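You operate a simulated robot arm through the tools that you are given. There is no shell and no other tool.

You are at the controls of a simulated robot arm. One attempt, no reset.

Task
Grease the hub tops of the pink and the yellow gear.
Fine: load the brush at the tin; brush back in the rack. A coat counts when it lies all over at full strength: go over it till it gets no stronger.

It is judged by the outcome, as a careful person would: the job done as asked, and still so three seconds after it is handed in. It fails if anything else is knocked over, pushed out of place, dropped, spilled or broken.

Robot
A 6-joint arm with a two-finger parallel gripper, fixed in place. Base frame: the origin is at the foot of the arm, x ahead of it, y to its left, z up; the work surface is at about z = 0. Lengths are in mm, angles in rad, forces in N, time in s.
With the tool pointing down near the work surface it reaches from about 240 to 580 mm from the base axis. Its first joint turns from -2.897 to 2.897 rad. Payload 1.5 kg.
The TCP is the grasp point between the finger pads, 30 mm short of the fingertips. In the tool frame z runs along the fingers and y along their closing line. Largest opening 80 mm; finger width 17, thickness 12; the body of the gripper, 40 by 82 mm, starts 80 mm behind the TCP.
Orientation is told as [roll, pitch, yaw] about the base's x, y, z axes, in that order, counted from this pose: with the fingers straight down and closing along the base's y, the tool's x points along the base's -x, its y along +y and its z along -z.

Tools
- The arm moves only by the tool apply_moves. Its argument "deltas" is a list of rows, each a list of 6 numbers: the shift along the tool's x, y, z in units of 20 mm (1.0 is 20 mm), then the turn, a rotation vector about the tool's x, y, z in units of 8 degrees (1.0 is 8 degrees). In form: [[dx, dy, dz, rx, ry, rz], ...]. A call has 1 to 20 rows; each row shifts and turns the commanded pose from where the row before left it, along the tool's axes as they then stand. "claw" is the finger opening in mm, from 0 to 80, set as the call begins (left out, the last holds). A call with a number of a shift or a turn outside -1 to 1 is refused whole. Rows are played at 5 a second. More than 50 mm and 0.15 rad between two rows, or a gripper value outside its range, and nothing of the call is played. A pose out of reach is approached as far as the arm can. The call stops where the force on the tool passes 40 N (or 10 N more than at its start, if that is more) or the arm is blocked; 0.2 s more then pass. Each finger travels about 72 mm/s and halts on what it meets, pressing with about 28 N; the grip force reading is that of the motor and also rises with nothing between the fingers. The clock runs only during rows and for 0.2 s after the last one: add rows that do not move to give the fingers time. It gives the time, the measured TCP pose, the force on the tool (base axes), the opening and the grip force at its end, in the units of the frame above (readings bear some noise), with the torque about the TCP (base axes, N m) and any sound that the robot's microphone picked up.
- Cameras (640 x 400 px; columns grow to the right, rows downward): "scene" is fixed at [49.7, 649.5, 662.9]; the picture's right is [-0.89, -0.45, 0.00], its down [-0.32, 0.64, -0.69] and it looks along [0.31, -0.62, -0.72] (base axes); focal length 337 px, centre (320, 200). "wrist" rides on the gripper at [72, -7, -122] in the tool frame; the picture's right is [0.09, 1.00, 0.00], its down [-0.84, 0.08, -0.54] and it looks along [-0.54, 0.05, 0.84] (tool axes); focal length 238 px, centre (320, 200). There is no depth. A picture from a camera that has moved, and an enlarged one, comes with that camera's place and axes in the base frame and with its lens.
- grab_frame(camera): a new picture of that camera. No time passes.
- inspect(camera, box): a new picture of the part [left, top, right, bottom] of that camera's present view, enlarged. No time passes.
- hand_in(): hands the job in; it is judged then, once.

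Nothing tells you positions but the pictures and the camera data. Unless the task says otherwise, let go and move clear before handing in.

The tools are called after "Call:" by a JSON object that holds its "fn" and its "kwargs". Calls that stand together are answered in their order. apply_moves: Moves the arm, as the interface text tells. Its arguments: {"type":"object","properties":{"deltas":{"type":"array","items":{"type":"array","items":{"type":"number"}}},"claw":{"type":"number"}},"required":["deltas"]} The other tools are called the same way: grab_frame (camera) takes a picture; inspect (camera, box) takes an enlarged picture of a part of a camera's view; hand_in () hands the job in.

At the start:

```text
time_s: 0.0
eef_pos: [237.5, 256.7, 350.7]
tcp_rot: [0.001, 0.001, 0.001]
force: [-0.5, 0.0, 0.9]
ft_torque: [0.02, -0.02, -0.01]
gripper_width: 79.9
grasp_force: 0.0
```

scene: 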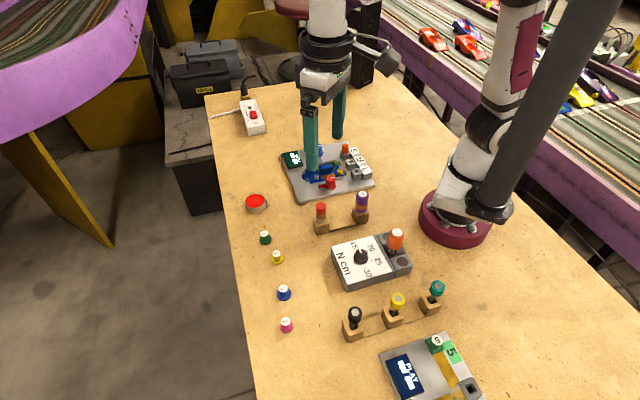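
wrist: 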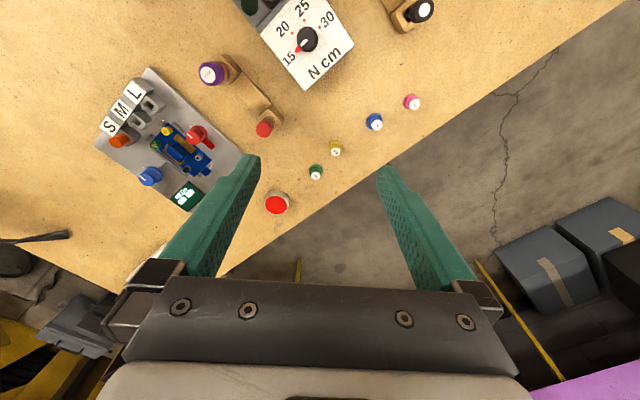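

I see a bench with a red tin, four small gears (green, yellow, blue, pink), two racks with handled tools, and other gadgets. I'll look closer before moving.

Call:
{"fn": "inspect", "kwargs": {"camera": "scene", "box": [230, 180, 390, 280]}}

Call:
{"fn": "inspect", "kwargs": {"camera": "scene", "box": [250, 260, 410, 360]}}

Call:
{"fn": "inspect", "kwargs": {"camera": "scene", "box": [330, 270, 490, 370]}}

Call:
{"fn": "inspect", "kwargs": {"camera": "wrist", "box": [180, 50, 340, 150]}}

Call:
{"fn": "inspect", "kwargs": {"camera": "wrist", "box": [250, 80, 440, 220]}}

```text
4.00 times, centred on (310, 230) of scene
camera zoom: at [49.7, 649.5, 662.9], right [-0.89, -0.45, 0.0], down [-0.32, 0.64, -0.69], along [0.31, -0.62, -0.72], focal length 1348 px, centre (360, 80)
```

zoom: 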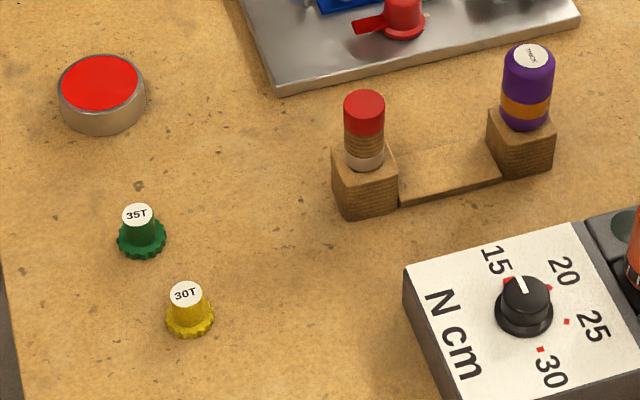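

```text
4.00 times, centred on (330, 310) of scene
camera zoom: at [49.7, 649.5, 662.9], right [-0.89, -0.45, 0.0], down [-0.32, 0.64, -0.69], along [0.31, -0.62, -0.72], focal length 1348 px, centre (280, -240)
```

zoom: 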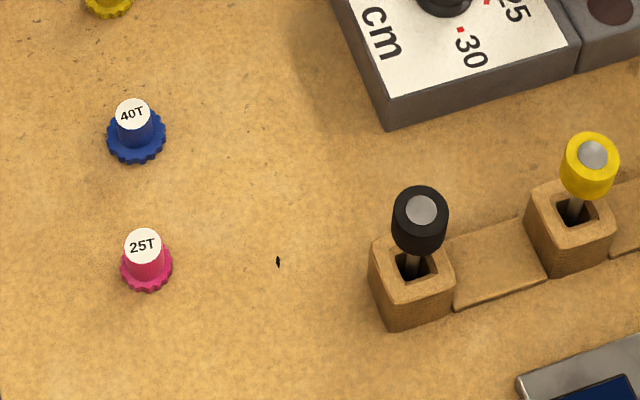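

```text
4.00 times, centred on (410, 320) of scene
camera zoom: at [49.7, 649.5, 662.9], right [-0.89, -0.45, 0.0], down [-0.32, 0.64, -0.69], along [0.31, -0.62, -0.72], focal length 1348 px, centre (-40, -280)
```

zoom: 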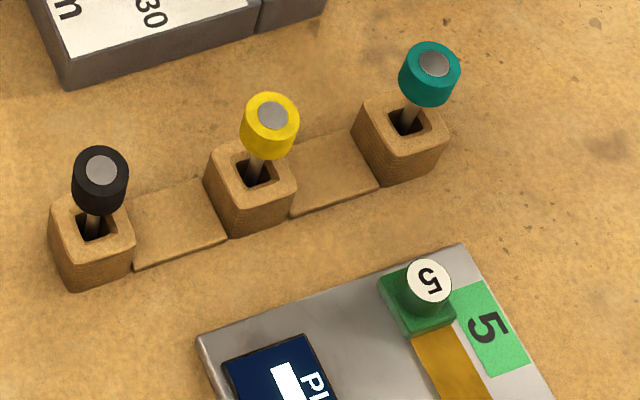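

```text
4.00 times, centred on (260, 100) of wrist
camera zoom: at [167.7, 250.3, 472.8], right [-0.09, 1.0, 0.0], down [0.84, 0.08, 0.54], along [0.54, 0.05, -0.84], focal length 953 px, centre (560, 600)
```

zoom: 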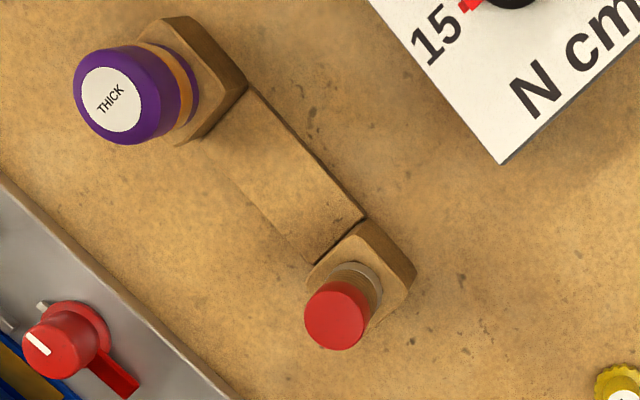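

```text
2.86 times, centred on (345, 150) of wrist
camera zoom: at [167.7, 250.3, 472.8], right [-0.09, 1.0, 0.0], down [0.84, 0.08, 0.54], along [0.54, 0.05, -0.84], focal length 681 px, centre (249, 343)
```

zoom: 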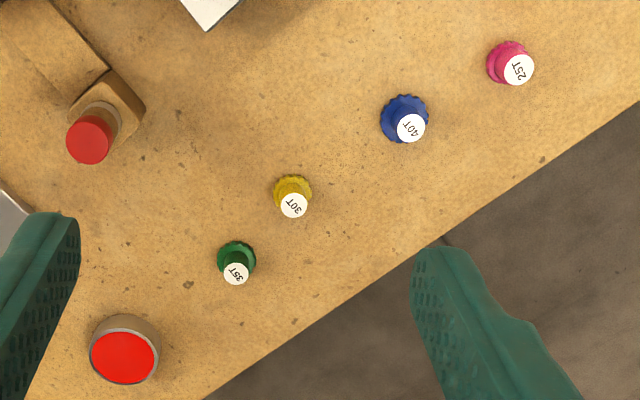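

The two-slot rack holds a red-topped item and a purple "THICK" one; the red disc looks like a tin. I'll zoom in more before deciding what is the brush.

Call:
{"fn": "inspect", "kwargs": {"camera": "scene", "box": [300, 185, 380, 235]}}

Call:
{"fn": "inspect", "kwargs": {"camera": "scene", "box": [236, 185, 284, 215]}}

Call:
{"fn": "inspect", "kwargs": {"camera": "scene", "box": [256, 225, 304, 255]}}

Call:
{"fn": "inspect", "kwargs": {"camera": "scene", "box": [264, 310, 312, 340]}}

Call:
{"fn": "inspect", "kwargs": {"camera": "scene", "box": [270, 130, 390, 205]}}

Call:
{"fn": "inspect", "kwargs": {"camera": "scene", "box": [340, 275, 460, 350]}}

Call:
{"fn": "inspect", "kwargs": {"camera": "scene", "box": [370, 320, 490, 400]}}

```text
8.00 times, centred on (340, 210) of scene
camera zoom: at [49.7, 649.5, 662.9], right [-0.89, -0.45, 0.0], down [-0.32, 0.64, -0.69], along [0.31, -0.62, -0.72], focal length 2696 px, centre (160, 120)
```

zoom: 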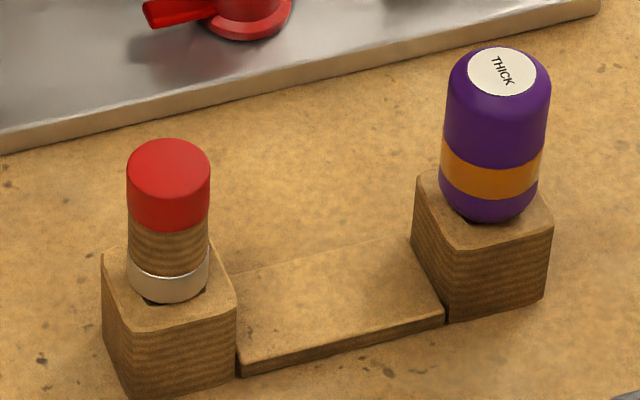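

```text
13.33 times, centred on (260, 200) of scene
camera zoom: at [49.7, 649.5, 662.9], right [-0.89, -0.45, 0.0], down [-0.32, 0.64, -0.69], along [0.31, -0.62, -0.72], focal length 4493 px, centre (1120, 200)
```

zoom: 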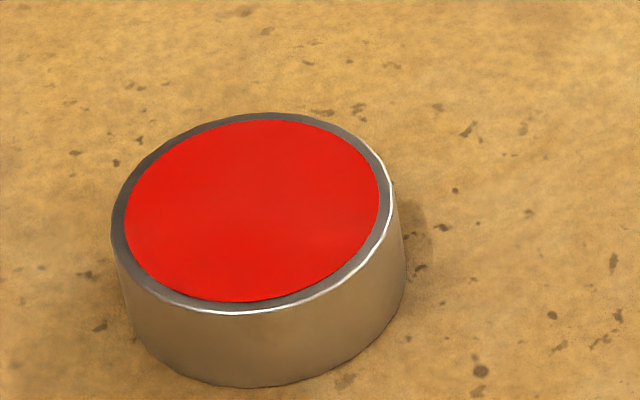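

```text
13.33 times, centred on (280, 240) of scene
camera zoom: at [49.7, 649.5, 662.9], right [-0.89, -0.45, 0.0], down [-0.32, 0.64, -0.69], along [0.31, -0.62, -0.72], focal length 4493 px, centre (853, -333)
```

zoom: 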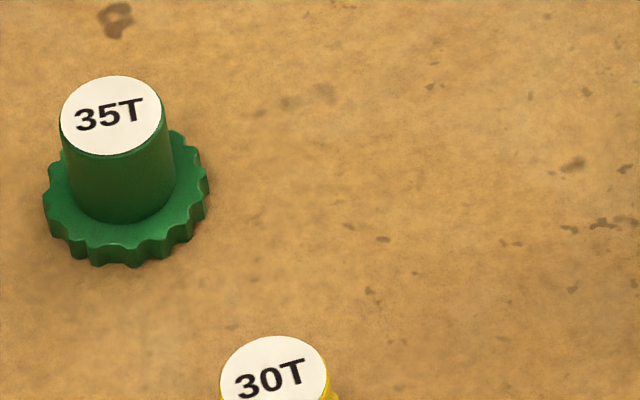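

```text
13.33 times, centred on (288, 325) of scene
camera zoom: at [49.7, 649.5, 662.9], right [-0.89, -0.45, 0.0], down [-0.32, 0.64, -0.69], along [0.31, -0.62, -0.72], focal length 4493 px, centre (747, -1467)
```

zoom: 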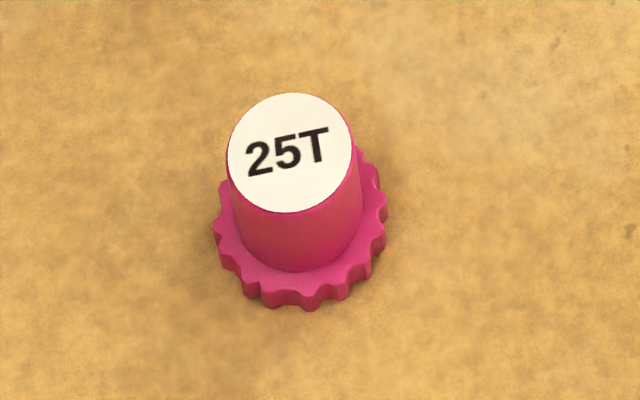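

```text
5.33 times, centred on (330, 168) of scene
camera zoom: at [49.7, 649.5, 662.9], right [-0.89, -0.45, 0.0], down [-0.32, 0.64, -0.69], along [0.31, -0.62, -0.72], focal length 1797 px, centre (267, 373)
```

zoom: 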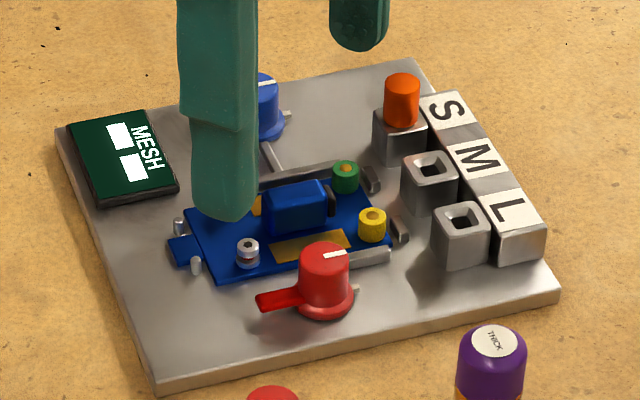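

```text
5.33 times, centred on (400, 312) of scene
camera zoom: at [49.7, 649.5, 662.9], right [-0.89, -0.45, 0.0], down [-0.32, 0.64, -0.69], along [0.31, -0.62, -0.72], focal length 1797 px, centre (-107, -400)
```

zoom: 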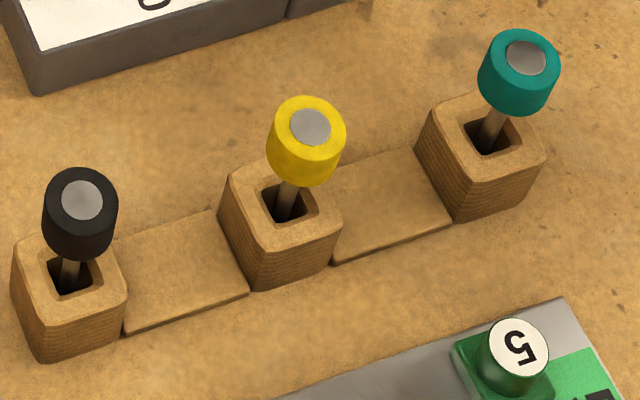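

```text
5.00 times, centred on (430, 360) of scene
camera zoom: at [49.7, 649.5, 662.9], right [-0.89, -0.45, 0.0], down [-0.32, 0.64, -0.69], along [0.31, -0.62, -0.72], focal length 1685 px, centre (-230, -600)
```

zoom: 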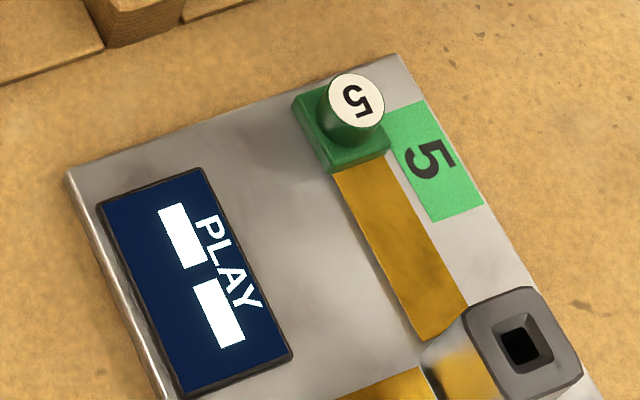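

The wood-handled item with the red cap and metal ferrule looks like the brush, at roughly (289, 169), and the red disc is the grease tin at about (481, 177). I'll move the wrist camera nearer to the brush rack to confirm and measure it.

Call:
{"fn": "apply_moves", "kwargs": {"deltas": [[0.268, -0.619, 0.929, 0, 0, 0], [0.268, -0.619, 0.929, 0, 0, 0], [0.268, -0.619, 0.929, 0, 0, 0], [0.268, -0.619, 0.929, 0, 0, 0], [0.268, -0.619, 0.929, 0, 0, 0], [0.268, -0.619, 0.929, 0, 0, 0], [0.268, -0.619, 0.929, 0, 0, 0], [0, 0, 0, 0, 0, 0], [0, 0, 0, 0, 0, 0]], "claw": 80}}

Call:
{"fn": "grab_frame", "kwargs": {"camera": "wrist"}}

Call:
{"fn": "grab_frame", "kwargs": {"camera": "scene"}}

```text
time_s: 2.0
eef_pos: [200.6, 169.8, 220.5]
tcp_rot: [0.001, 0.001, 0.0]
force: [-0.6, 0.2, 0.0]
ft_torque: [0.0, 0.04, -0.01]
gripper_width: 79.8
grasp_force: 0.1
```

```text
taken
camera wrist: at [130.1, 163.4, 342.2], right [-0.09, 1.0, 0.0], down [0.84, 0.08, 0.54], along [0.54, 0.05, -0.84], focal length 238 px, centre (320, 200)
```

wrist: 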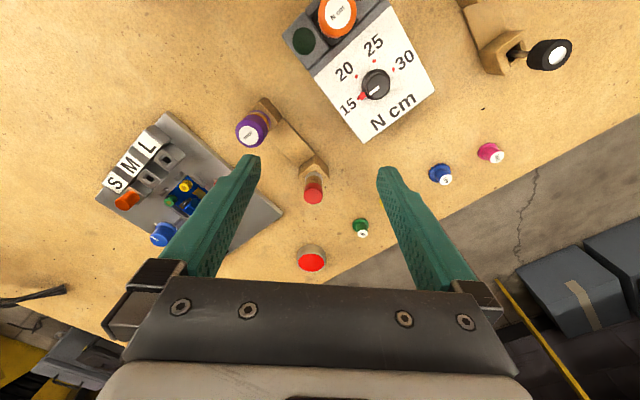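

```text
taken
```

scene: 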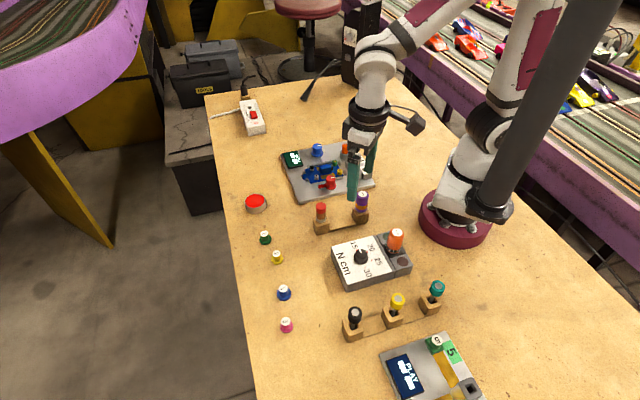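

I'll zoom in on the brush and rack with both cameras to pin their position down.

Call:
{"fn": "inspect", "kwargs": {"camera": "wrist", "box": [220, 85, 380, 215]}}

Call:
{"fn": "inspect", "kwargs": {"camera": "wrist", "box": [280, 150, 344, 210]}}

Call:
{"fn": "inspect", "kwargs": {"camera": "scene", "box": [304, 195, 344, 235]}}

```text
3.08 times, centred on (300, 150) of wrist
camera zoom: at [130.1, 163.4, 342.2], right [-0.09, 1.0, 0.0], down [0.84, 0.08, 0.54], along [0.54, 0.05, -0.84], focal length 733 px, centre (382, 354)
```

zoom: 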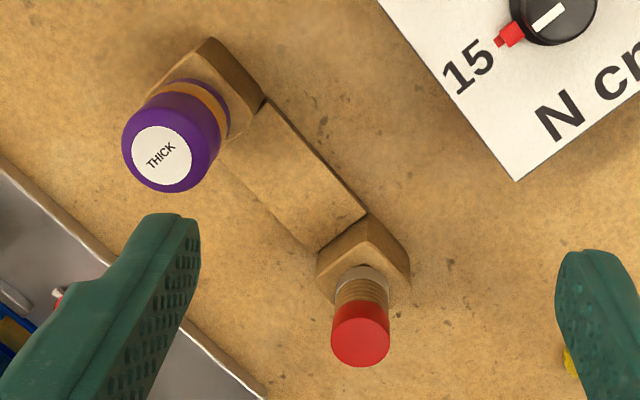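

```text
6.67 times, centred on (312, 180) of wrist
camera zoom: at [130.1, 163.4, 342.2], right [-0.09, 1.0, 0.0], down [0.84, 0.08, 0.54], along [0.54, 0.05, -0.84], focal length 1589 px, centre (373, 333)
```

zoom: 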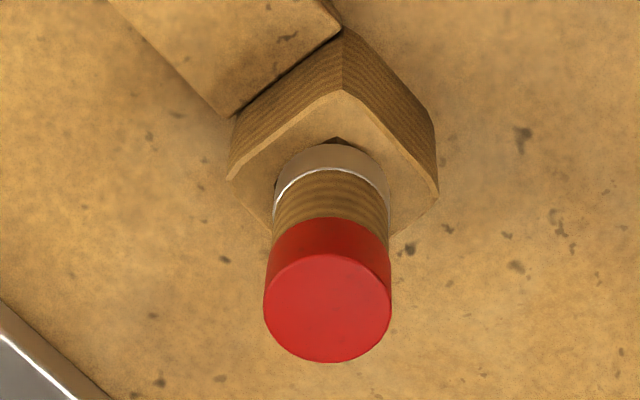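

```text
10.00 times, centred on (324, 215) of scene
camera zoom: at [49.7, 649.5, 662.9], right [-0.89, -0.45, 0.0], down [-0.32, 0.64, -0.69], along [0.31, -0.62, -0.72], focal length 3370 px, centre (280, 50)
```

zoom: 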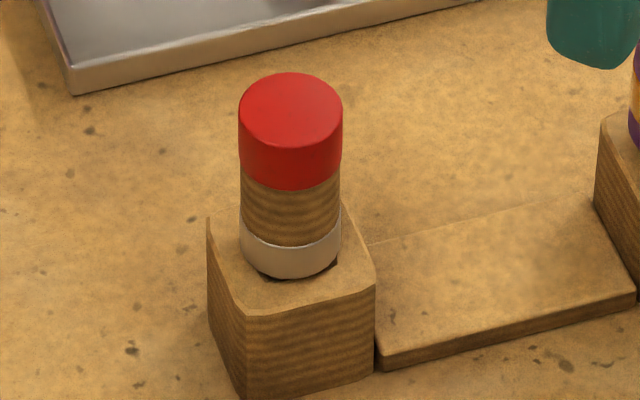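

The brush top sits near (290, 169, 84), with the rack block top at about z = 36. I'll hover open fingers above it and check alignment.

Call:
{"fn": "apply_moves", "kwargs": {"deltas": [[-0.894, 0, 0.7, 0, 0, 0], [-0.894, 0, 0.7, 0, 0, 0], [-0.894, 0, 0.7, 0, 0, 0], [-0.894, 0, 0.7, 0, 0, 0], [-0.894, 0, 0.7, 0, 0, 0], [0, 0, 0, 0, 0, 0], [0, 0, 0, 0, 0, 0]], "claw": 80}}

Call:
{"fn": "grab_frame", "kwargs": {"camera": "wrist"}}

Call:
{"fn": "inspect", "kwargs": {"camera": "scene", "box": [270, 120, 400, 240]}}

```text
time_s: 3.6
eef_pos: [289.0, 171.2, 151.2]
tcp_rot: [-0.001, -0.001, -0.001]
force: [0.2, 0.3, -0.3]
ft_torque: [-0.04, 0.03, 0.01]
gripper_width: 80.0
grasp_force: 0.0
```

```text
taken
camera wrist: at [218.3, 163.5, 273.2], right [-0.09, 1.0, 0.0], down [0.84, 0.08, 0.54], along [0.54, 0.05, -0.84], focal length 238 px, centre (320, 200)
```

wrist: 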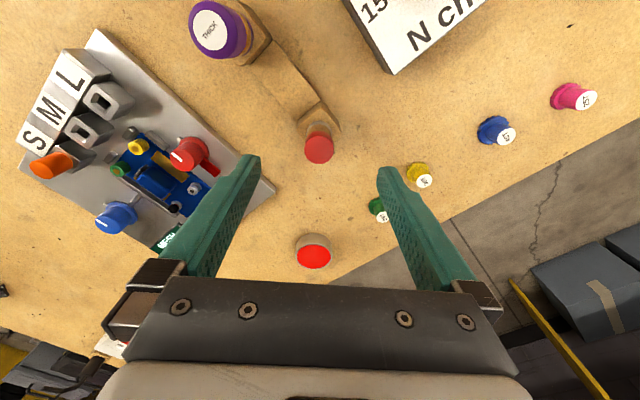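

```text
3.33 times, centred on (335, 180) of scene
camera zoom: at [49.7, 649.5, 662.9], right [-0.89, -0.45, 0.0], down [-0.32, 0.64, -0.69], along [0.31, -0.62, -0.72], focal length 1123 px, centre (270, 267)
```

zoom: 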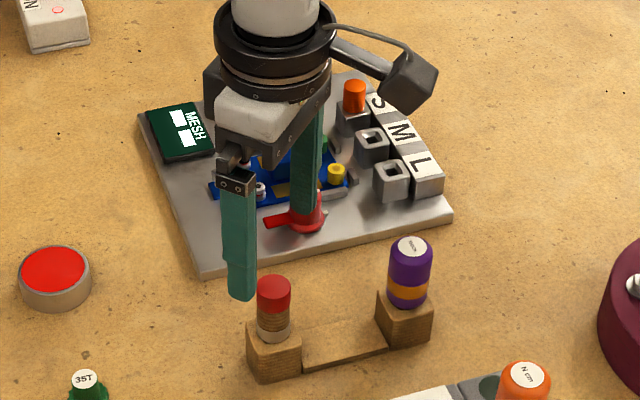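

Fingers straddle the brush well, centred within a millimetre or two. I'll descend to TCP z ≈ 73 (tips just above the block).

Call:
{"fn": "apply_moves", "kwargs": {"deltas": [[0, -0.05, 0.65, 0, 0, 0], [0, 0, 0.65, 0, 0, 0], [0, 0, 0.65, 0, 0, 0], [0, 0, 0.65, 0, 0, 0], [0, 0, 0.65, 0, 0, 0], [0, 0, 0.6, 0, 0, 0], [0, 0, 0, 0, 0, 0], [0, 0, 0, 0, 0, 0]], "claw": 80}}

Call:
{"fn": "grab_frame", "kwargs": {"camera": "wrist"}}

Call:
{"fn": "inspect", "kwargs": {"camera": "scene", "box": [270, 150, 370, 240]}}

```text
time_s: 5.4
eef_pos: [290.3, 169.2, 74.4]
tcp_rot: [0.001, 0.0, 0.001]
force: [-0.7, 0.1, 0.3]
ft_torque: [0.02, 0.0, -0.03]
gripper_width: 80.1
grasp_force: 0.0
```

```text
taken
camera wrist: at [219.0, 162.4, 195.3], right [-0.09, 1.0, 0.0], down [0.84, 0.08, 0.54], along [0.54, 0.05, -0.84], focal length 238 px, centre (320, 200)
```

wrist: 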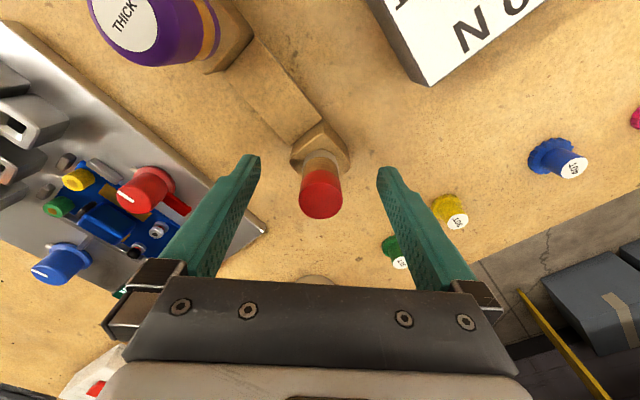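

```text
4.44 times, centred on (320, 195) of scene
camera zoom: at [49.7, 649.5, 662.9], right [-0.89, -0.45, 0.0], down [-0.32, 0.64, -0.69], along [0.31, -0.62, -0.72], focal length 1498 px, centre (320, 222)
```

zoom: 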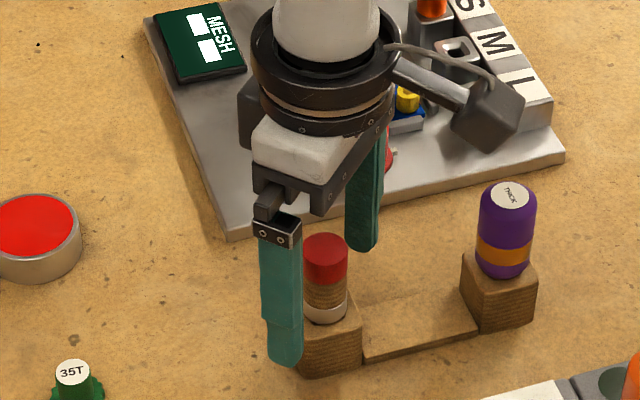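

Alignment is good; I'll nudge 2 mm in x and close on the handle.

Call:
{"fn": "apply_moves", "kwargs": {"deltas": [[0.1, 0, 0, 0, 0, 0], [0, 0, 0, 0, 0, 0]], "claw": 80}}

Call:
{"fn": "apply_moves", "kwargs": {"deltas": [[0, 0, 0, 0, 0, 0], [0, 0, 0, 0, 0, 0], [0, 0, 0, 0, 0, 0], [0, 0, 0, 0, 0, 0], [0, 0, 0, 0, 0, 0], [0, 0, 0, 0, 0, 0]], "claw": 5}}

Call:
{"fn": "inspect", "kwargs": {"camera": "scene", "box": [270, 150, 370, 240]}}

Call:
{"fn": "grab_frame", "kwargs": {"camera": "wrist"}}

```text
time_s: 6.0
eef_pos: [287.3, 168.9, 73.5]
tcp_rot: [0.0, -0.002, 0.0]
force: [0.8, 0.2, 0.1]
ft_torque: [0.01, 0.01, 0.02]
gripper_width: 80.1
grasp_force: 0.0
```

```text
time_s: 7.4
eef_pos: [288.1, 170.0, 73.8]
tcp_rot: [0.001, 0.0, -0.001]
force: [0.4, -0.1, 0.8]
ft_torque: [-0.02, -0.04, -0.02]
gripper_width: 22.3
grasp_force: 28.0
```

```text
4.44 times, centred on (320, 195) of scene
camera zoom: at [49.7, 649.5, 662.9], right [-0.89, -0.45, 0.0], down [-0.32, 0.64, -0.69], along [0.31, -0.62, -0.72], focal length 1498 px, centre (320, 222)
```

zoom: 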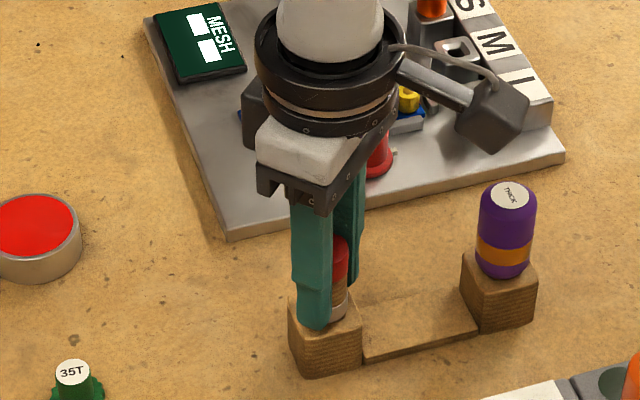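

```text
taken
camera wrist: at [217.1, 162.1, 195.5], right [-0.09, 1.0, 0.0], down [0.84, 0.08, 0.54], along [0.54, 0.05, -0.84], focal length 238 px, centre (320, 200)
```

wrist: 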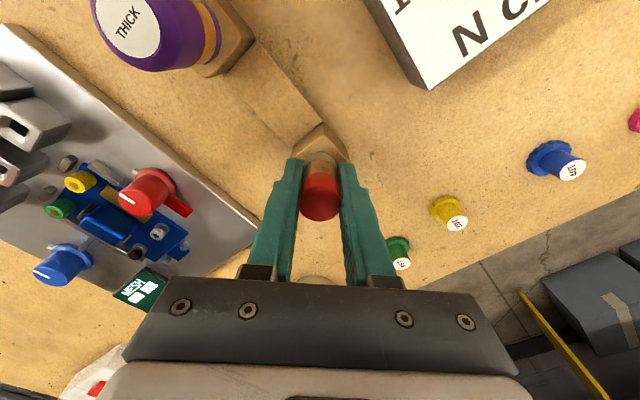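

The brush is gripped (22 mm, 28 N). I'll lift it straight up and look at the bristles.

Call:
{"fn": "apply_moves", "kwargs": {"deltas": [[0, 0, -0.3, 0, 0, 0], [0, 0, -0.5, 0, 0, 0], [0, 0, -0.7, 0, 0, 0], [0, 0, -0.8, 0, 0, 0], [0, 0, -0.9, 0, 0, 0], [0, 0, -0.9, 0, 0, 0], [0, 0, -0.9, 0, 0, 0], [0, 0, 0, 0, 0, 0], [0, 0, 0, 0, 0, 0]]}}

Call:
{"fn": "inspect", "kwargs": {"camera": "scene", "box": [270, 120, 370, 240]}}

Call:
{"fn": "grab_frame", "kwargs": {"camera": "wrist"}}

```text
time_s: 9.4
eef_pos: [287.6, 168.3, 173.0]
tcp_rot: [-0.001, -0.002, -0.002]
force: [0.1, -0.1, -0.1]
ft_torque: [-0.01, 0.01, 0.0]
gripper_width: 22.2
grasp_force: 28.2
```

```text
3.33 times, centred on (320, 180) of scene
camera zoom: at [49.7, 649.5, 662.9], right [-0.89, -0.45, 0.0], down [-0.32, 0.64, -0.69], along [0.31, -0.62, -0.72], focal length 1123 px, centre (320, 267)
```

zoom: 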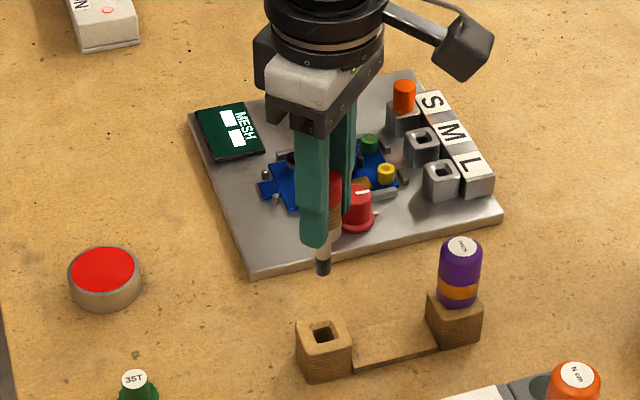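

```text
taken
camera wrist: at [217.8, 162.4, 295.4], right [-0.09, 1.0, 0.0], down [0.84, 0.08, 0.54], along [0.54, 0.05, -0.84], focal length 238 px, centre (320, 200)
```

wrist: 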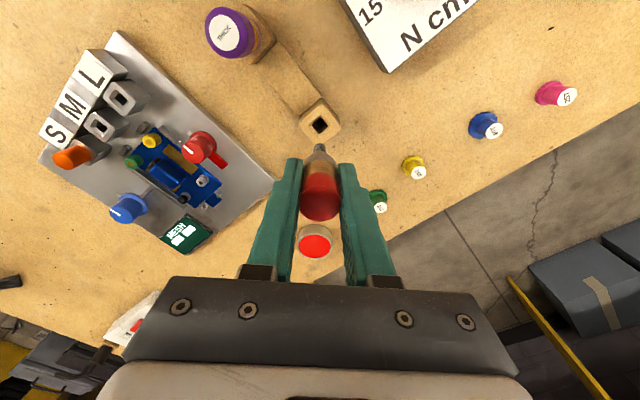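

The brush tapers to a narrow dark bristle tip. I'll zoom in for its length and width.

Call:
{"fn": "inspect", "kwargs": {"camera": "scene", "box": [305, 180, 345, 210]}}

Call:
{"fn": "inspect", "kwargs": {"camera": "wrist", "box": [280, 80, 360, 160]}}

Call:
{"fn": "inspect", "kwargs": {"camera": "scene", "box": [305, 205, 345, 245]}}

Call:
{"fn": "inspect", "kwargs": {"camera": "wrist", "box": [290, 215, 340, 265]}}

```text
13.33 times, centred on (325, 195) of scene
camera zoom: at [49.7, 649.5, 662.9], right [-0.89, -0.45, 0.0], down [-0.32, 0.64, -0.69], along [0.31, -0.62, -0.72], focal length 4493 px, centre (253, 267)
```

zoom: 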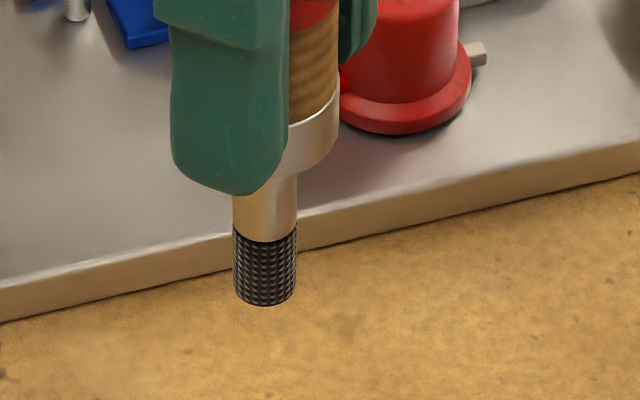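

```text
5.00 times, centred on (320, 120) of wrist
camera zoom: at [217.8, 162.4, 295.4], right [-0.09, 1.0, 0.0], down [0.84, 0.08, 0.54], along [0.54, 0.05, -0.84], focal length 1192 px, centre (320, 600)
```

zoom: 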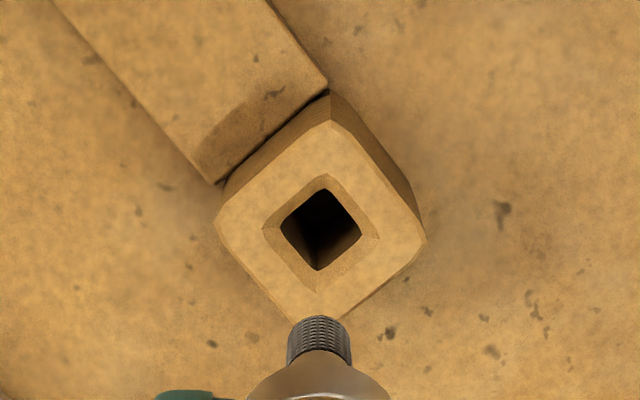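

```text
10.00 times, centred on (325, 225) of scene
camera zoom: at [49.7, 649.5, 662.9], right [-0.89, -0.45, 0.0], down [-0.32, 0.64, -0.69], along [0.31, -0.62, -0.72], focal length 3370 px, centre (270, -50)
```

zoom: 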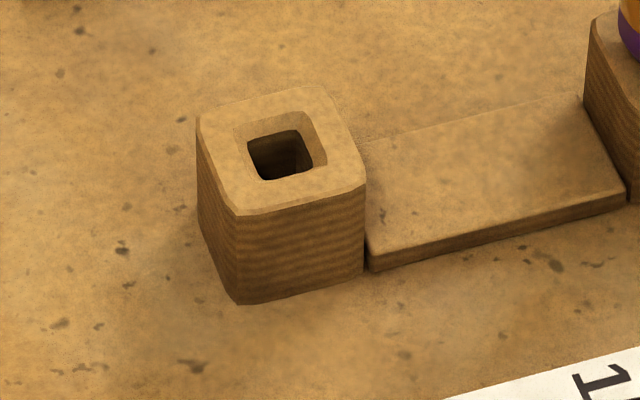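

```text
8.00 times, centred on (315, 240) of wrist
camera zoom: at [217.8, 162.4, 295.4], right [-0.09, 1.0, 0.0], down [0.84, 0.08, 0.54], along [0.54, 0.05, -0.84], focal length 1907 px, centre (360, -120)
```

zoom: 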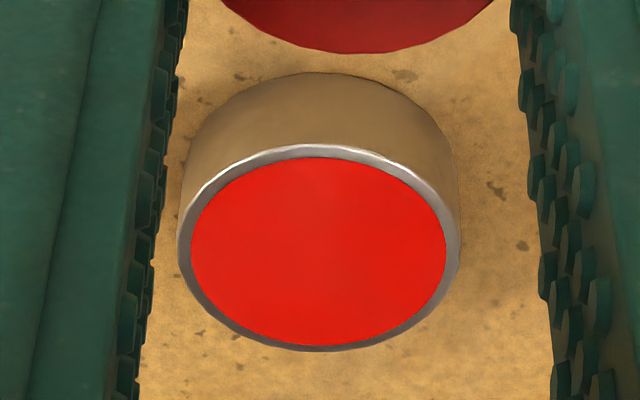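

The bristle tip is about 11 mm wide and roughly 68–74 mm below the TCP. Next I'll carry it over the tin at about (481, 178) and check from above.

Call:
{"fn": "apply_moves", "kwargs": {"deltas": [[-0.804, 0.039, 0, 0, 0, 0], [-0.804, 0.039, 0, 0, 0, 0], [-0.804, 0.039, 0, 0, 0, 0], [-0.804, 0.039, 0, 0, 0, 0], [-0.804, 0.039, 0, 0, 0, 0], [-0.804, 0.039, 0, 0, 0, 0], [-0.804, 0.039, 0, 0, 0, 0], [-0.804, 0.039, 0, 0, 0, 0], [-0.804, 0.039, 0, 0, 0, 0], [-0.804, 0.039, 0, 0, 0, 0], [-0.804, 0.039, 0, 0, 0, 0], [-0.804, 0.039, 0, 0, 0, 0], [0, 0, 0.75, 0, 0, 0], [0, 0, 0.75, 0, 0, 0], [0, 0, 0.75, 0, 0, 0], [0, 0, 0, 0, 0, 0], [0, 0, 0, 0, 0, 0]]}}

Call:
{"fn": "inspect", "kwargs": {"camera": "scene", "box": [215, 140, 295, 220]}}

Call:
{"fn": "grab_frame", "kwargs": {"camera": "wrist"}}

```text
time_s: 13.0
eef_pos: [482.1, 179.6, 128.9]
tcp_rot: [0.0, -0.001, 0.001]
force: [0.2, 0.0, -0.8]
ft_torque: [-0.01, -0.02, 0.01]
gripper_width: 22.1
grasp_force: 28.1
```

```text
5.00 times, centred on (255, 180) of scene
camera zoom: at [49.7, 649.5, 662.9], right [-0.89, -0.45, 0.0], down [-0.32, 0.64, -0.69], along [0.31, -0.62, -0.72], focal length 1685 px, centre (645, 300)
```

zoom: 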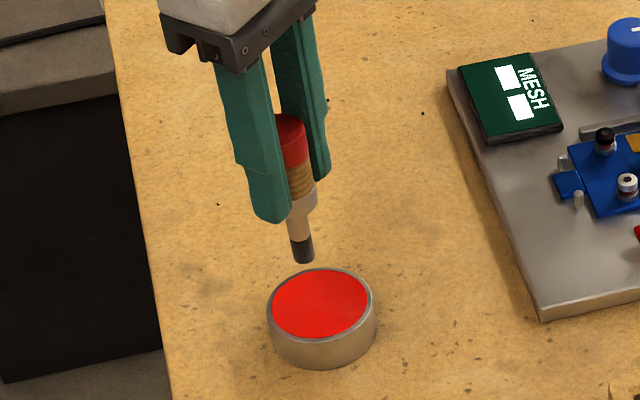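

```text
taken
camera wrist: at [410.5, 172.7, 251.0], right [-0.09, 1.0, 0.0], down [0.84, 0.08, 0.54], along [0.54, 0.05, -0.84], focal length 238 px, centre (320, 200)
```

wrist: 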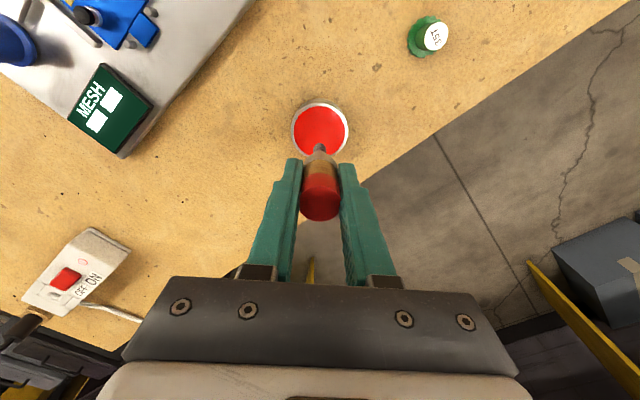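

The tip is right over the tin's centre. I'll lower it gradually to just above the grease.

Call:
{"fn": "apply_moves", "kwargs": {"deltas": [[0.05, 0, 0.5, 0, 0, 0], [0.05, 0, 0.5, 0, 0, 0], [0, 0, 0.4, 0, 0, 0], [0, 0, 0.2, 0, 0, 0], [0, 0, 0, 0, 0, 0]]}}

Call:
{"fn": "inspect", "kwargs": {"camera": "scene", "box": [230, 165, 280, 215]}}

Call:
{"fn": "inspect", "kwargs": {"camera": "wrist", "box": [280, 90, 360, 190]}}

```text
time_s: 14.2
eef_pos: [480.7, 180.0, 98.0]
tcp_rot: [0.0, -0.002, 0.0]
force: [0.0, 0.1, -0.3]
ft_torque: [-0.02, 0.0, -0.03]
gripper_width: 22.2
grasp_force: 28.2
```

```text
8.00 times, centred on (255, 190) of scene
camera zoom: at [49.7, 649.5, 662.9], right [-0.89, -0.45, 0.0], down [-0.32, 0.64, -0.69], along [0.31, -0.62, -0.72], focal length 2696 px, centre (840, 280)
```

zoom: 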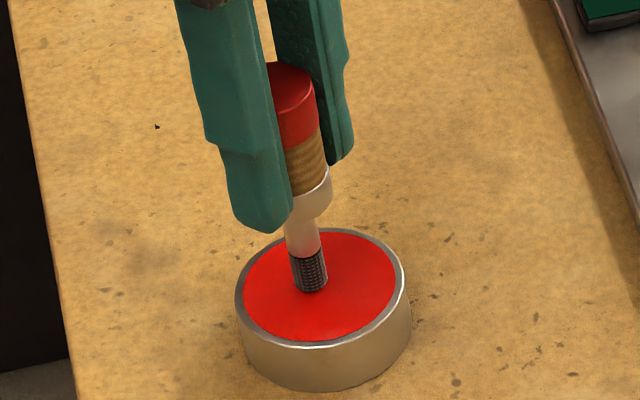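

```text
4.00 times, centred on (320, 140) of wrist
camera zoom: at [409.8, 172.4, 219.1], right [-0.09, 1.0, 0.0], down [0.84, 0.08, 0.54], along [0.54, 0.05, -0.84], focal length 953 px, centre (320, 440)
```

zoom: 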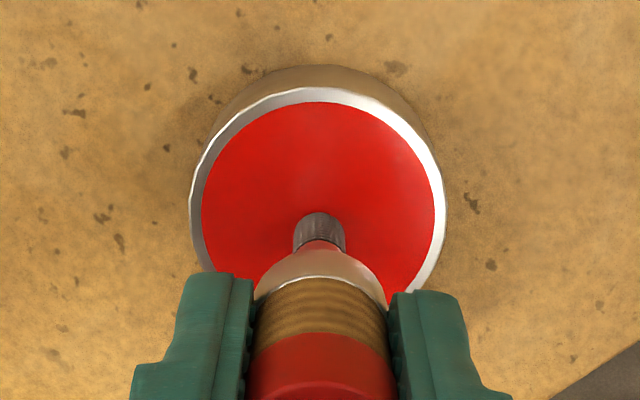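

It's a few mm above the grease. I'll step down gently while watching the force.

Call:
{"fn": "apply_moves", "kwargs": {"deltas": [[0, 0, 0.1, 0, 0, 0], [0, 0, 0.1, 0, 0, 0], [0, 0, 0, 0, 0, 0]]}}

Call:
{"fn": "inspect", "kwargs": {"camera": "scene", "box": [230, 165, 280, 215]}}

Call:
{"fn": "inspect", "kwargs": {"camera": "wrist", "box": [280, 90, 360, 190]}}

```text
time_s: 15.0
eef_pos: [481.1, 179.1, 95.1]
tcp_rot: [0.002, -0.004, 0.002]
force: [0.1, -1.9, 32.9]
ft_torque: [-0.1, -0.05, 0.02]
gripper_width: 22.5
grasp_force: 28.1
```

```text
8.00 times, centred on (255, 190) of scene
camera zoom: at [49.7, 649.5, 662.9], right [-0.89, -0.45, 0.0], down [-0.32, 0.64, -0.69], along [0.31, -0.62, -0.72], focal length 2696 px, centre (840, 280)
```

zoom: 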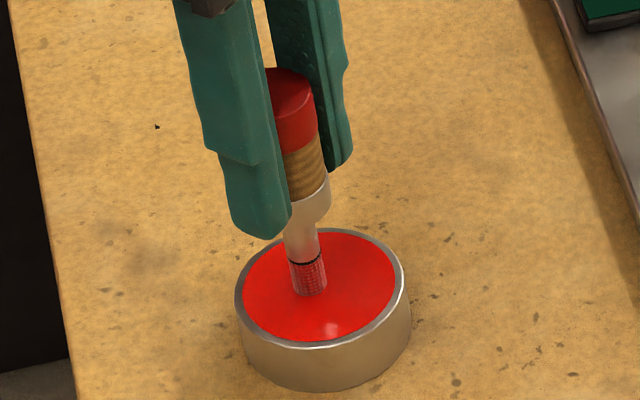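

```text
4.00 times, centred on (320, 140) of wrist
camera zoom: at [409.8, 172.6, 215.9], right [-0.09, 1.0, 0.0], down [0.83, 0.08, 0.55], along [0.54, 0.05, -0.84], focal length 953 px, centre (320, 440)
```

zoom: 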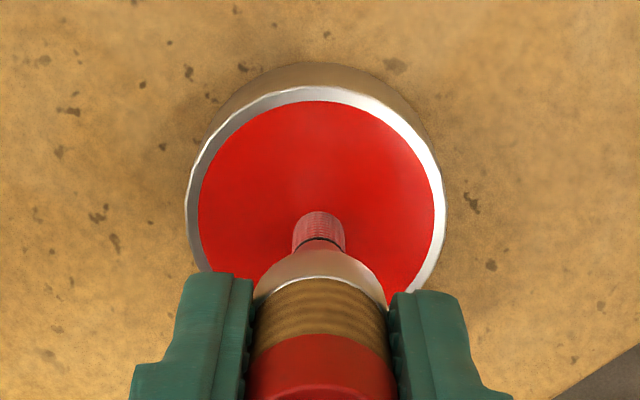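

The bristles turned red: the brush is loaded, and the surface is stiff (33 N). I'll back off and check the load and whether the brush slipped in the grip.

Call:
{"fn": "apply_moves", "kwargs": {"deltas": [[0, 0, -0.1, 0, 0, 0], [0, 0, 0, 0, 0, 0]]}}

Call:
{"fn": "apply_moves", "kwargs": {"deltas": [[0, 0, -0.5, 0, 0, 0], [0, 0, -0.8, 0, 0, 0], [0, 0, 0, 0, 0, 0], [0, 0, 0, 0, 0, 0]]}}

Call:
{"fn": "inspect", "kwargs": {"camera": "scene", "box": [230, 155, 280, 215]}}

Call:
{"fn": "inspect", "kwargs": {"camera": "wrist", "box": [280, 90, 360, 230]}}

```text
time_s: 15.6
eef_pos: [478.5, 179.0, 93.4]
tcp_rot: [0.0, -0.001, -0.001]
force: [4.7, 1.1, 11.5]
ft_torque: [0.1, -0.4, 0.02]
gripper_width: 22.2
grasp_force: 28.0
```

```text
time_s: 16.6
eef_pos: [479.1, 178.8, 120.9]
tcp_rot: [0.0, 0.0, 0.001]
force: [-0.3, -0.8, -0.4]
ft_torque: [0.02, 0.02, -0.01]
gripper_width: 21.9
grasp_force: 28.8
```

```text
6.67 times, centred on (255, 185) of scene
camera zoom: at [49.7, 649.5, 662.9], right [-0.89, -0.45, 0.0], down [-0.32, 0.64, -0.69], along [0.31, -0.62, -0.72], focal length 2246 px, centre (753, 300)
```

zoom: 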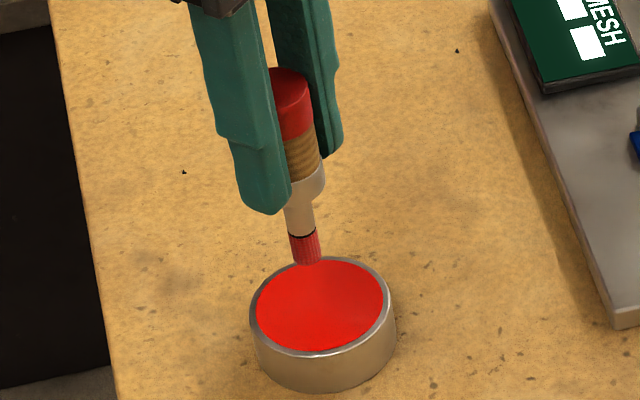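

```text
2.86 times, centred on (320, 160) of wrist
camera zoom: at [408.6, 171.9, 243.0], right [-0.09, 1.0, 0.0], down [0.84, 0.08, 0.54], along [0.54, 0.05, -0.84], focal length 681 px, centre (320, 314)
```

zoom: 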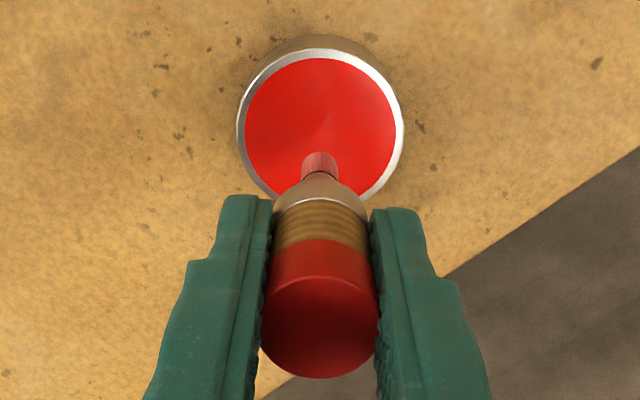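

The brush is loaded and still firmly gripped. Next I'll carry it, clear of the green gear, to above the yellow gear at about (339, 298).

Call:
{"fn": "apply_moves", "kwargs": {"deltas": [[0, 0, -0.75, 0, 0, 0], [0, 0, -0.75, 0, 0, 0], [0.845, 0.3686, 0, 0, 0, 0], [0.845, 0.3686, 0, 0, 0, 0], [0.845, 0.3686, 0, 0, 0, 0], [0.845, 0.3686, 0, 0, 0, 0], [0.845, 0.3686, 0, 0, 0, 0], [0.845, 0.3686, 0, 0, 0, 0], [0.845, 0.3686, 0, 0, 0, 0], [0.2625, 0.85, 0, 0, 0, 0], [0.2625, 0.85, 0, 0, 0, 0], [0.2625, 0.85, 0, 0, 0, 0], [0.2625, 0.85, 0, 0, 0, 0], [0, 0, 0.5, 0, 0, 0], [0, 0, 0.5, 0, 0, 0], [0, 0, 0, 0, 0, 0], [0, 0, 0, 0, 0, 0]]}}

Call:
{"fn": "inspect", "kwargs": {"camera": "scene", "box": [245, 200, 325, 270]}}

Call:
{"fn": "grab_frame", "kwargs": {"camera": "wrist"}}

Call:
{"fn": "inspect", "kwargs": {"camera": "wrist", "box": [280, 90, 360, 190]}}

```text
time_s: 20.2
eef_pos: [340.4, 297.9, 129.4]
tcp_rot: [0.0, -0.002, 0.0]
force: [0.5, -0.2, -0.5]
ft_torque: [-0.01, 0.01, -0.02]
gripper_width: 22.3
grasp_force: 28.2
```

```text
5.71 times, centred on (285, 235) of scene
camera zoom: at [49.7, 649.5, 662.9], right [-0.89, -0.45, 0.0], down [-0.32, 0.64, -0.69], along [0.31, -0.62, -0.72], focal length 1926 px, centre (520, 0)
```

zoom: 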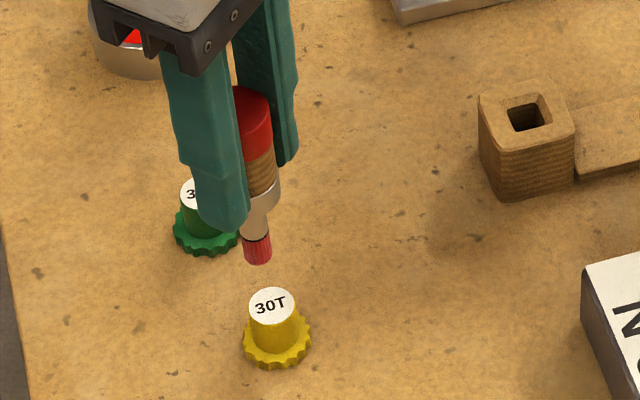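

```text
taken
camera wrist: at [268.9, 290.5, 251.9], right [-0.09, 1.0, 0.0], down [0.84, 0.08, 0.54], along [0.54, 0.05, -0.84], focal length 238 px, centre (320, 200)
```

wrist: 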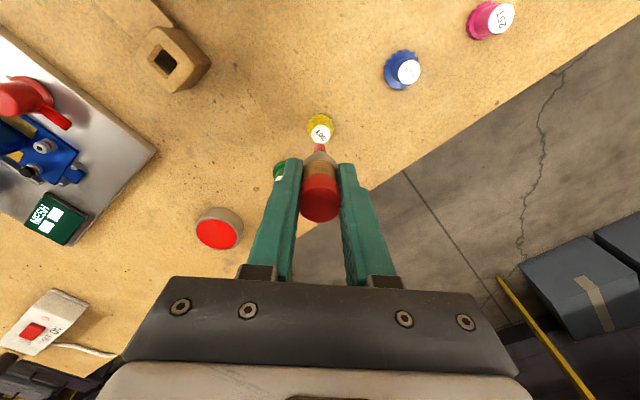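

```text
4.00 times, centred on (320, 140) of wrist
camera zoom: at [268.9, 290.5, 251.9], right [-0.09, 1.0, 0.0], down [0.84, 0.08, 0.54], along [0.54, 0.05, -0.84], focal length 953 px, centre (320, 440)
```

zoom: 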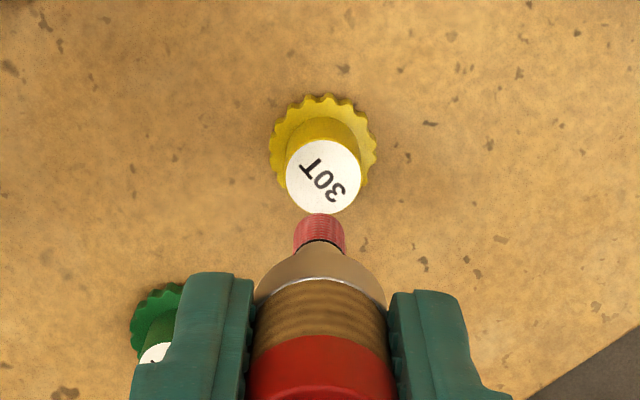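

The tip is within ~1–2 mm of the hub axis (hub top ≈ z 23). I'll lower it to just above and look.

Call:
{"fn": "apply_moves", "kwargs": {"deltas": [[0, 0, 0.5, 0, 0, 0], [0, 0, 0.5, 0, 0, 0], [0, 0, 0.4, 0, 0, 0], [0, 0, 0.15, 0, 0, 0], [0, 0, 0, 0, 0, 0], [0, 0, 0, 0, 0, 0]]}}

Call:
{"fn": "inspect", "kwargs": {"camera": "scene", "box": [260, 230, 300, 270]}}

Call:
{"fn": "inspect", "kwargs": {"camera": "wrist", "box": [290, 110, 350, 180]}}

```text
time_s: 21.6
eef_pos: [340.3, 298.9, 100.4]
tcp_rot: [0.0, 0.0, -0.001]
force: [0.4, -0.5, 0.5]
ft_torque: [-0.04, 0.02, 0.0]
gripper_width: 22.2
grasp_force: 28.2
```

```text
10.00 times, centred on (280, 250) of scene
camera zoom: at [49.7, 649.5, 662.9], right [-0.89, -0.45, 0.0], down [-0.32, 0.64, -0.69], along [0.31, -0.62, -0.72], focal length 3370 px, centre (720, -300)
```

zoom: 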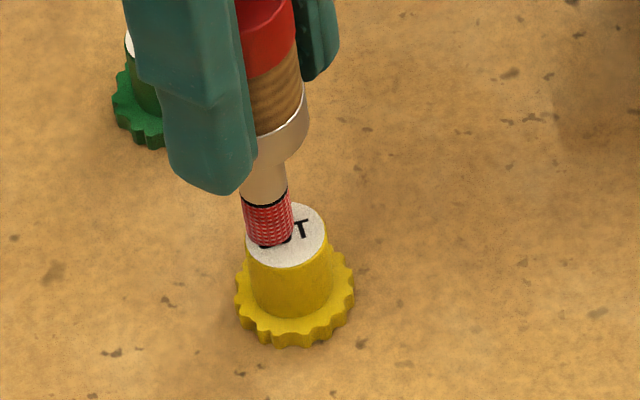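

```text
5.71 times, centred on (320, 145) of wrist
camera zoom: at [269.5, 291.5, 221.7], right [-0.09, 1.0, 0.0], down [0.84, 0.08, 0.54], along [0.54, 0.05, -0.84], focal length 1362 px, centre (320, 514)
```

zoom: 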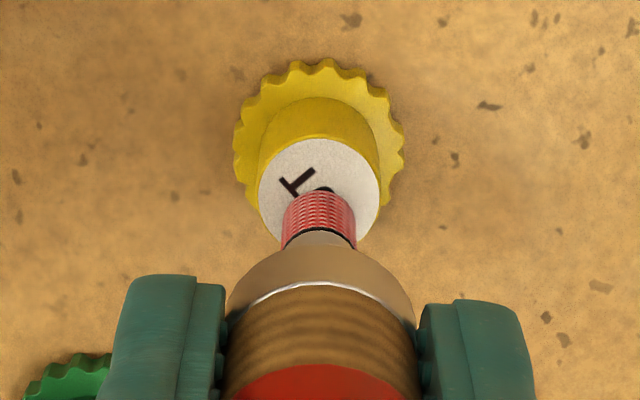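

Comparing both views, the tip sits about 4 mm too far in +x and is almost at contact. I'll shift back 4 mm and recheck.

Call:
{"fn": "apply_moves", "kwargs": {"deltas": [[0, 0, -0.1, 0, 0, 0], [0.2, 0, 0, 0, 0, 0], [0, 0, 0, 0, 0, 0], [0, 0, 0, 0, 0, 0]]}}

Call:
{"fn": "inspect", "kwargs": {"camera": "scene", "box": [266, 240, 290, 264]}}

Call:
{"fn": "inspect", "kwargs": {"camera": "wrist", "box": [290, 110, 350, 180]}}

```text
time_s: 22.6
eef_pos: [336.1, 299.4, 102.0]
tcp_rot: [0.0, -0.002, 0.001]
force: [-0.3, -0.6, -0.2]
ft_torque: [0.03, 0.04, 0.03]
gripper_width: 22.0
grasp_force: 27.8
```

```text
16.00 times, centred on (278, 252) of scene
camera zoom: at [49.7, 649.5, 662.9], right [-0.89, -0.45, 0.0], down [-0.32, 0.64, -0.69], along [0.31, -0.62, -0.72], focal length 5391 px, centre (992, -632)
```

zoom: 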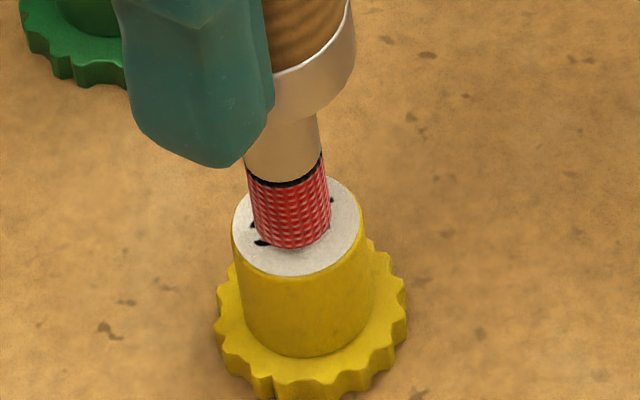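

```text
5.71 times, centred on (320, 145) of wrist
camera zoom: at [265.4, 292.1, 223.6], right [-0.09, 1.0, 0.0], down [0.84, 0.08, 0.54], along [0.54, 0.05, -0.84], focal length 1362 px, centre (320, 514)
```

zoom: 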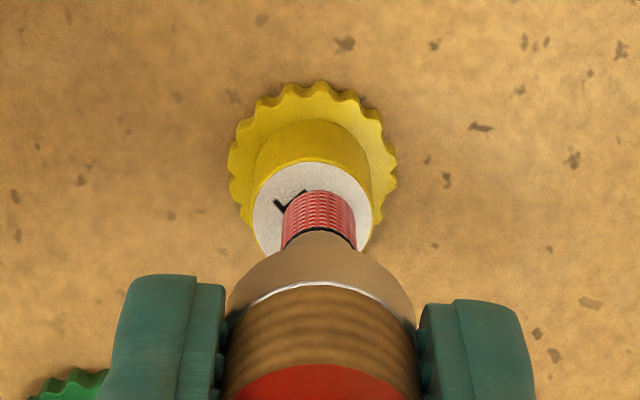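

Now the tip is centred on the hub to within a millimetre. I'll lower in 1 mm steps for a light touch.

Call:
{"fn": "apply_moves", "kwargs": {"deltas": [[0, -0.04, 0.05, 0, 0, 0], [0, 0, 0.05, 0, 0, 0], [0, 0, 0, 0, 0, 0]]}}

Call:
{"fn": "apply_moves", "kwargs": {"deltas": [[0, 0, 0.05, 0, 0, 0], [0, 0, 0, 0, 0, 0]]}}

Call:
{"fn": "inspect", "kwargs": {"camera": "scene", "box": [266, 240, 290, 264]}}

```text
time_s: 23.4
eef_pos: [336.8, 296.6, 98.6]
tcp_rot: [0.0, 0.001, 0.0]
force: [0.0, -0.5, -0.4]
ft_torque: [0.0, 0.02, 0.01]
gripper_width: 22.0
grasp_force: 28.1
```

```text
time_s: 24.0
eef_pos: [336.5, 297.9, 98.3]
tcp_rot: [0.0, 0.0, 0.001]
force: [0.7, 0.6, 0.4]
ft_torque: [0.04, 0.05, -0.03]
gripper_width: 22.1
grasp_force: 28.2
```

```text
16.00 times, centred on (278, 252) of scene
camera zoom: at [49.7, 649.5, 662.9], right [-0.89, -0.45, 0.0], down [-0.32, 0.64, -0.69], along [0.31, -0.62, -0.72], focal length 5391 px, centre (992, -632)
```

zoom: 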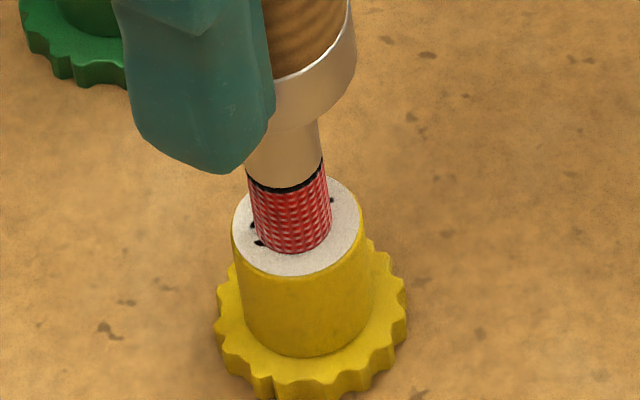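

No contact yet; another millimetre at a time.

Call:
{"fn": "apply_moves", "kwargs": {"deltas": [[0, 0, 0.05, 0, 0, 0], [0, 0, 0, 0, 0, 0]]}}

Call:
{"fn": "inspect", "kwargs": {"camera": "scene", "box": [266, 240, 290, 264]}}

```text
time_s: 24.6
eef_pos: [335.7, 299.5, 99.2]
tcp_rot: [0.002, -0.002, 0.0]
force: [0.5, -0.7, 10.1]
ft_torque: [-0.02, -0.05, 0.01]
gripper_width: 21.8
grasp_force: 28.4
```

```text
16.00 times, centred on (278, 252) of scene
camera zoom: at [49.7, 649.5, 662.9], right [-0.89, -0.45, 0.0], down [-0.32, 0.64, -0.69], along [0.31, -0.62, -0.72], focal length 5391 px, centre (992, -632)
```

zoom: 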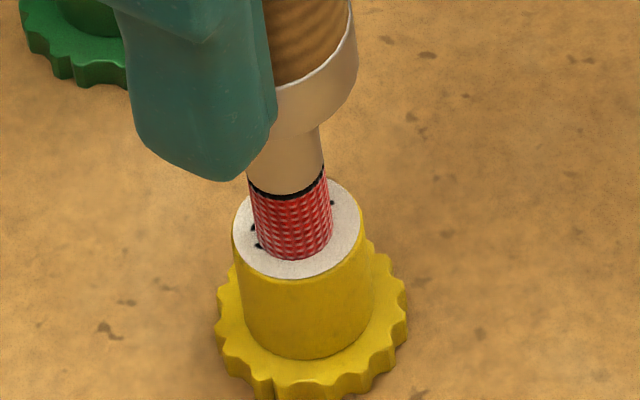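

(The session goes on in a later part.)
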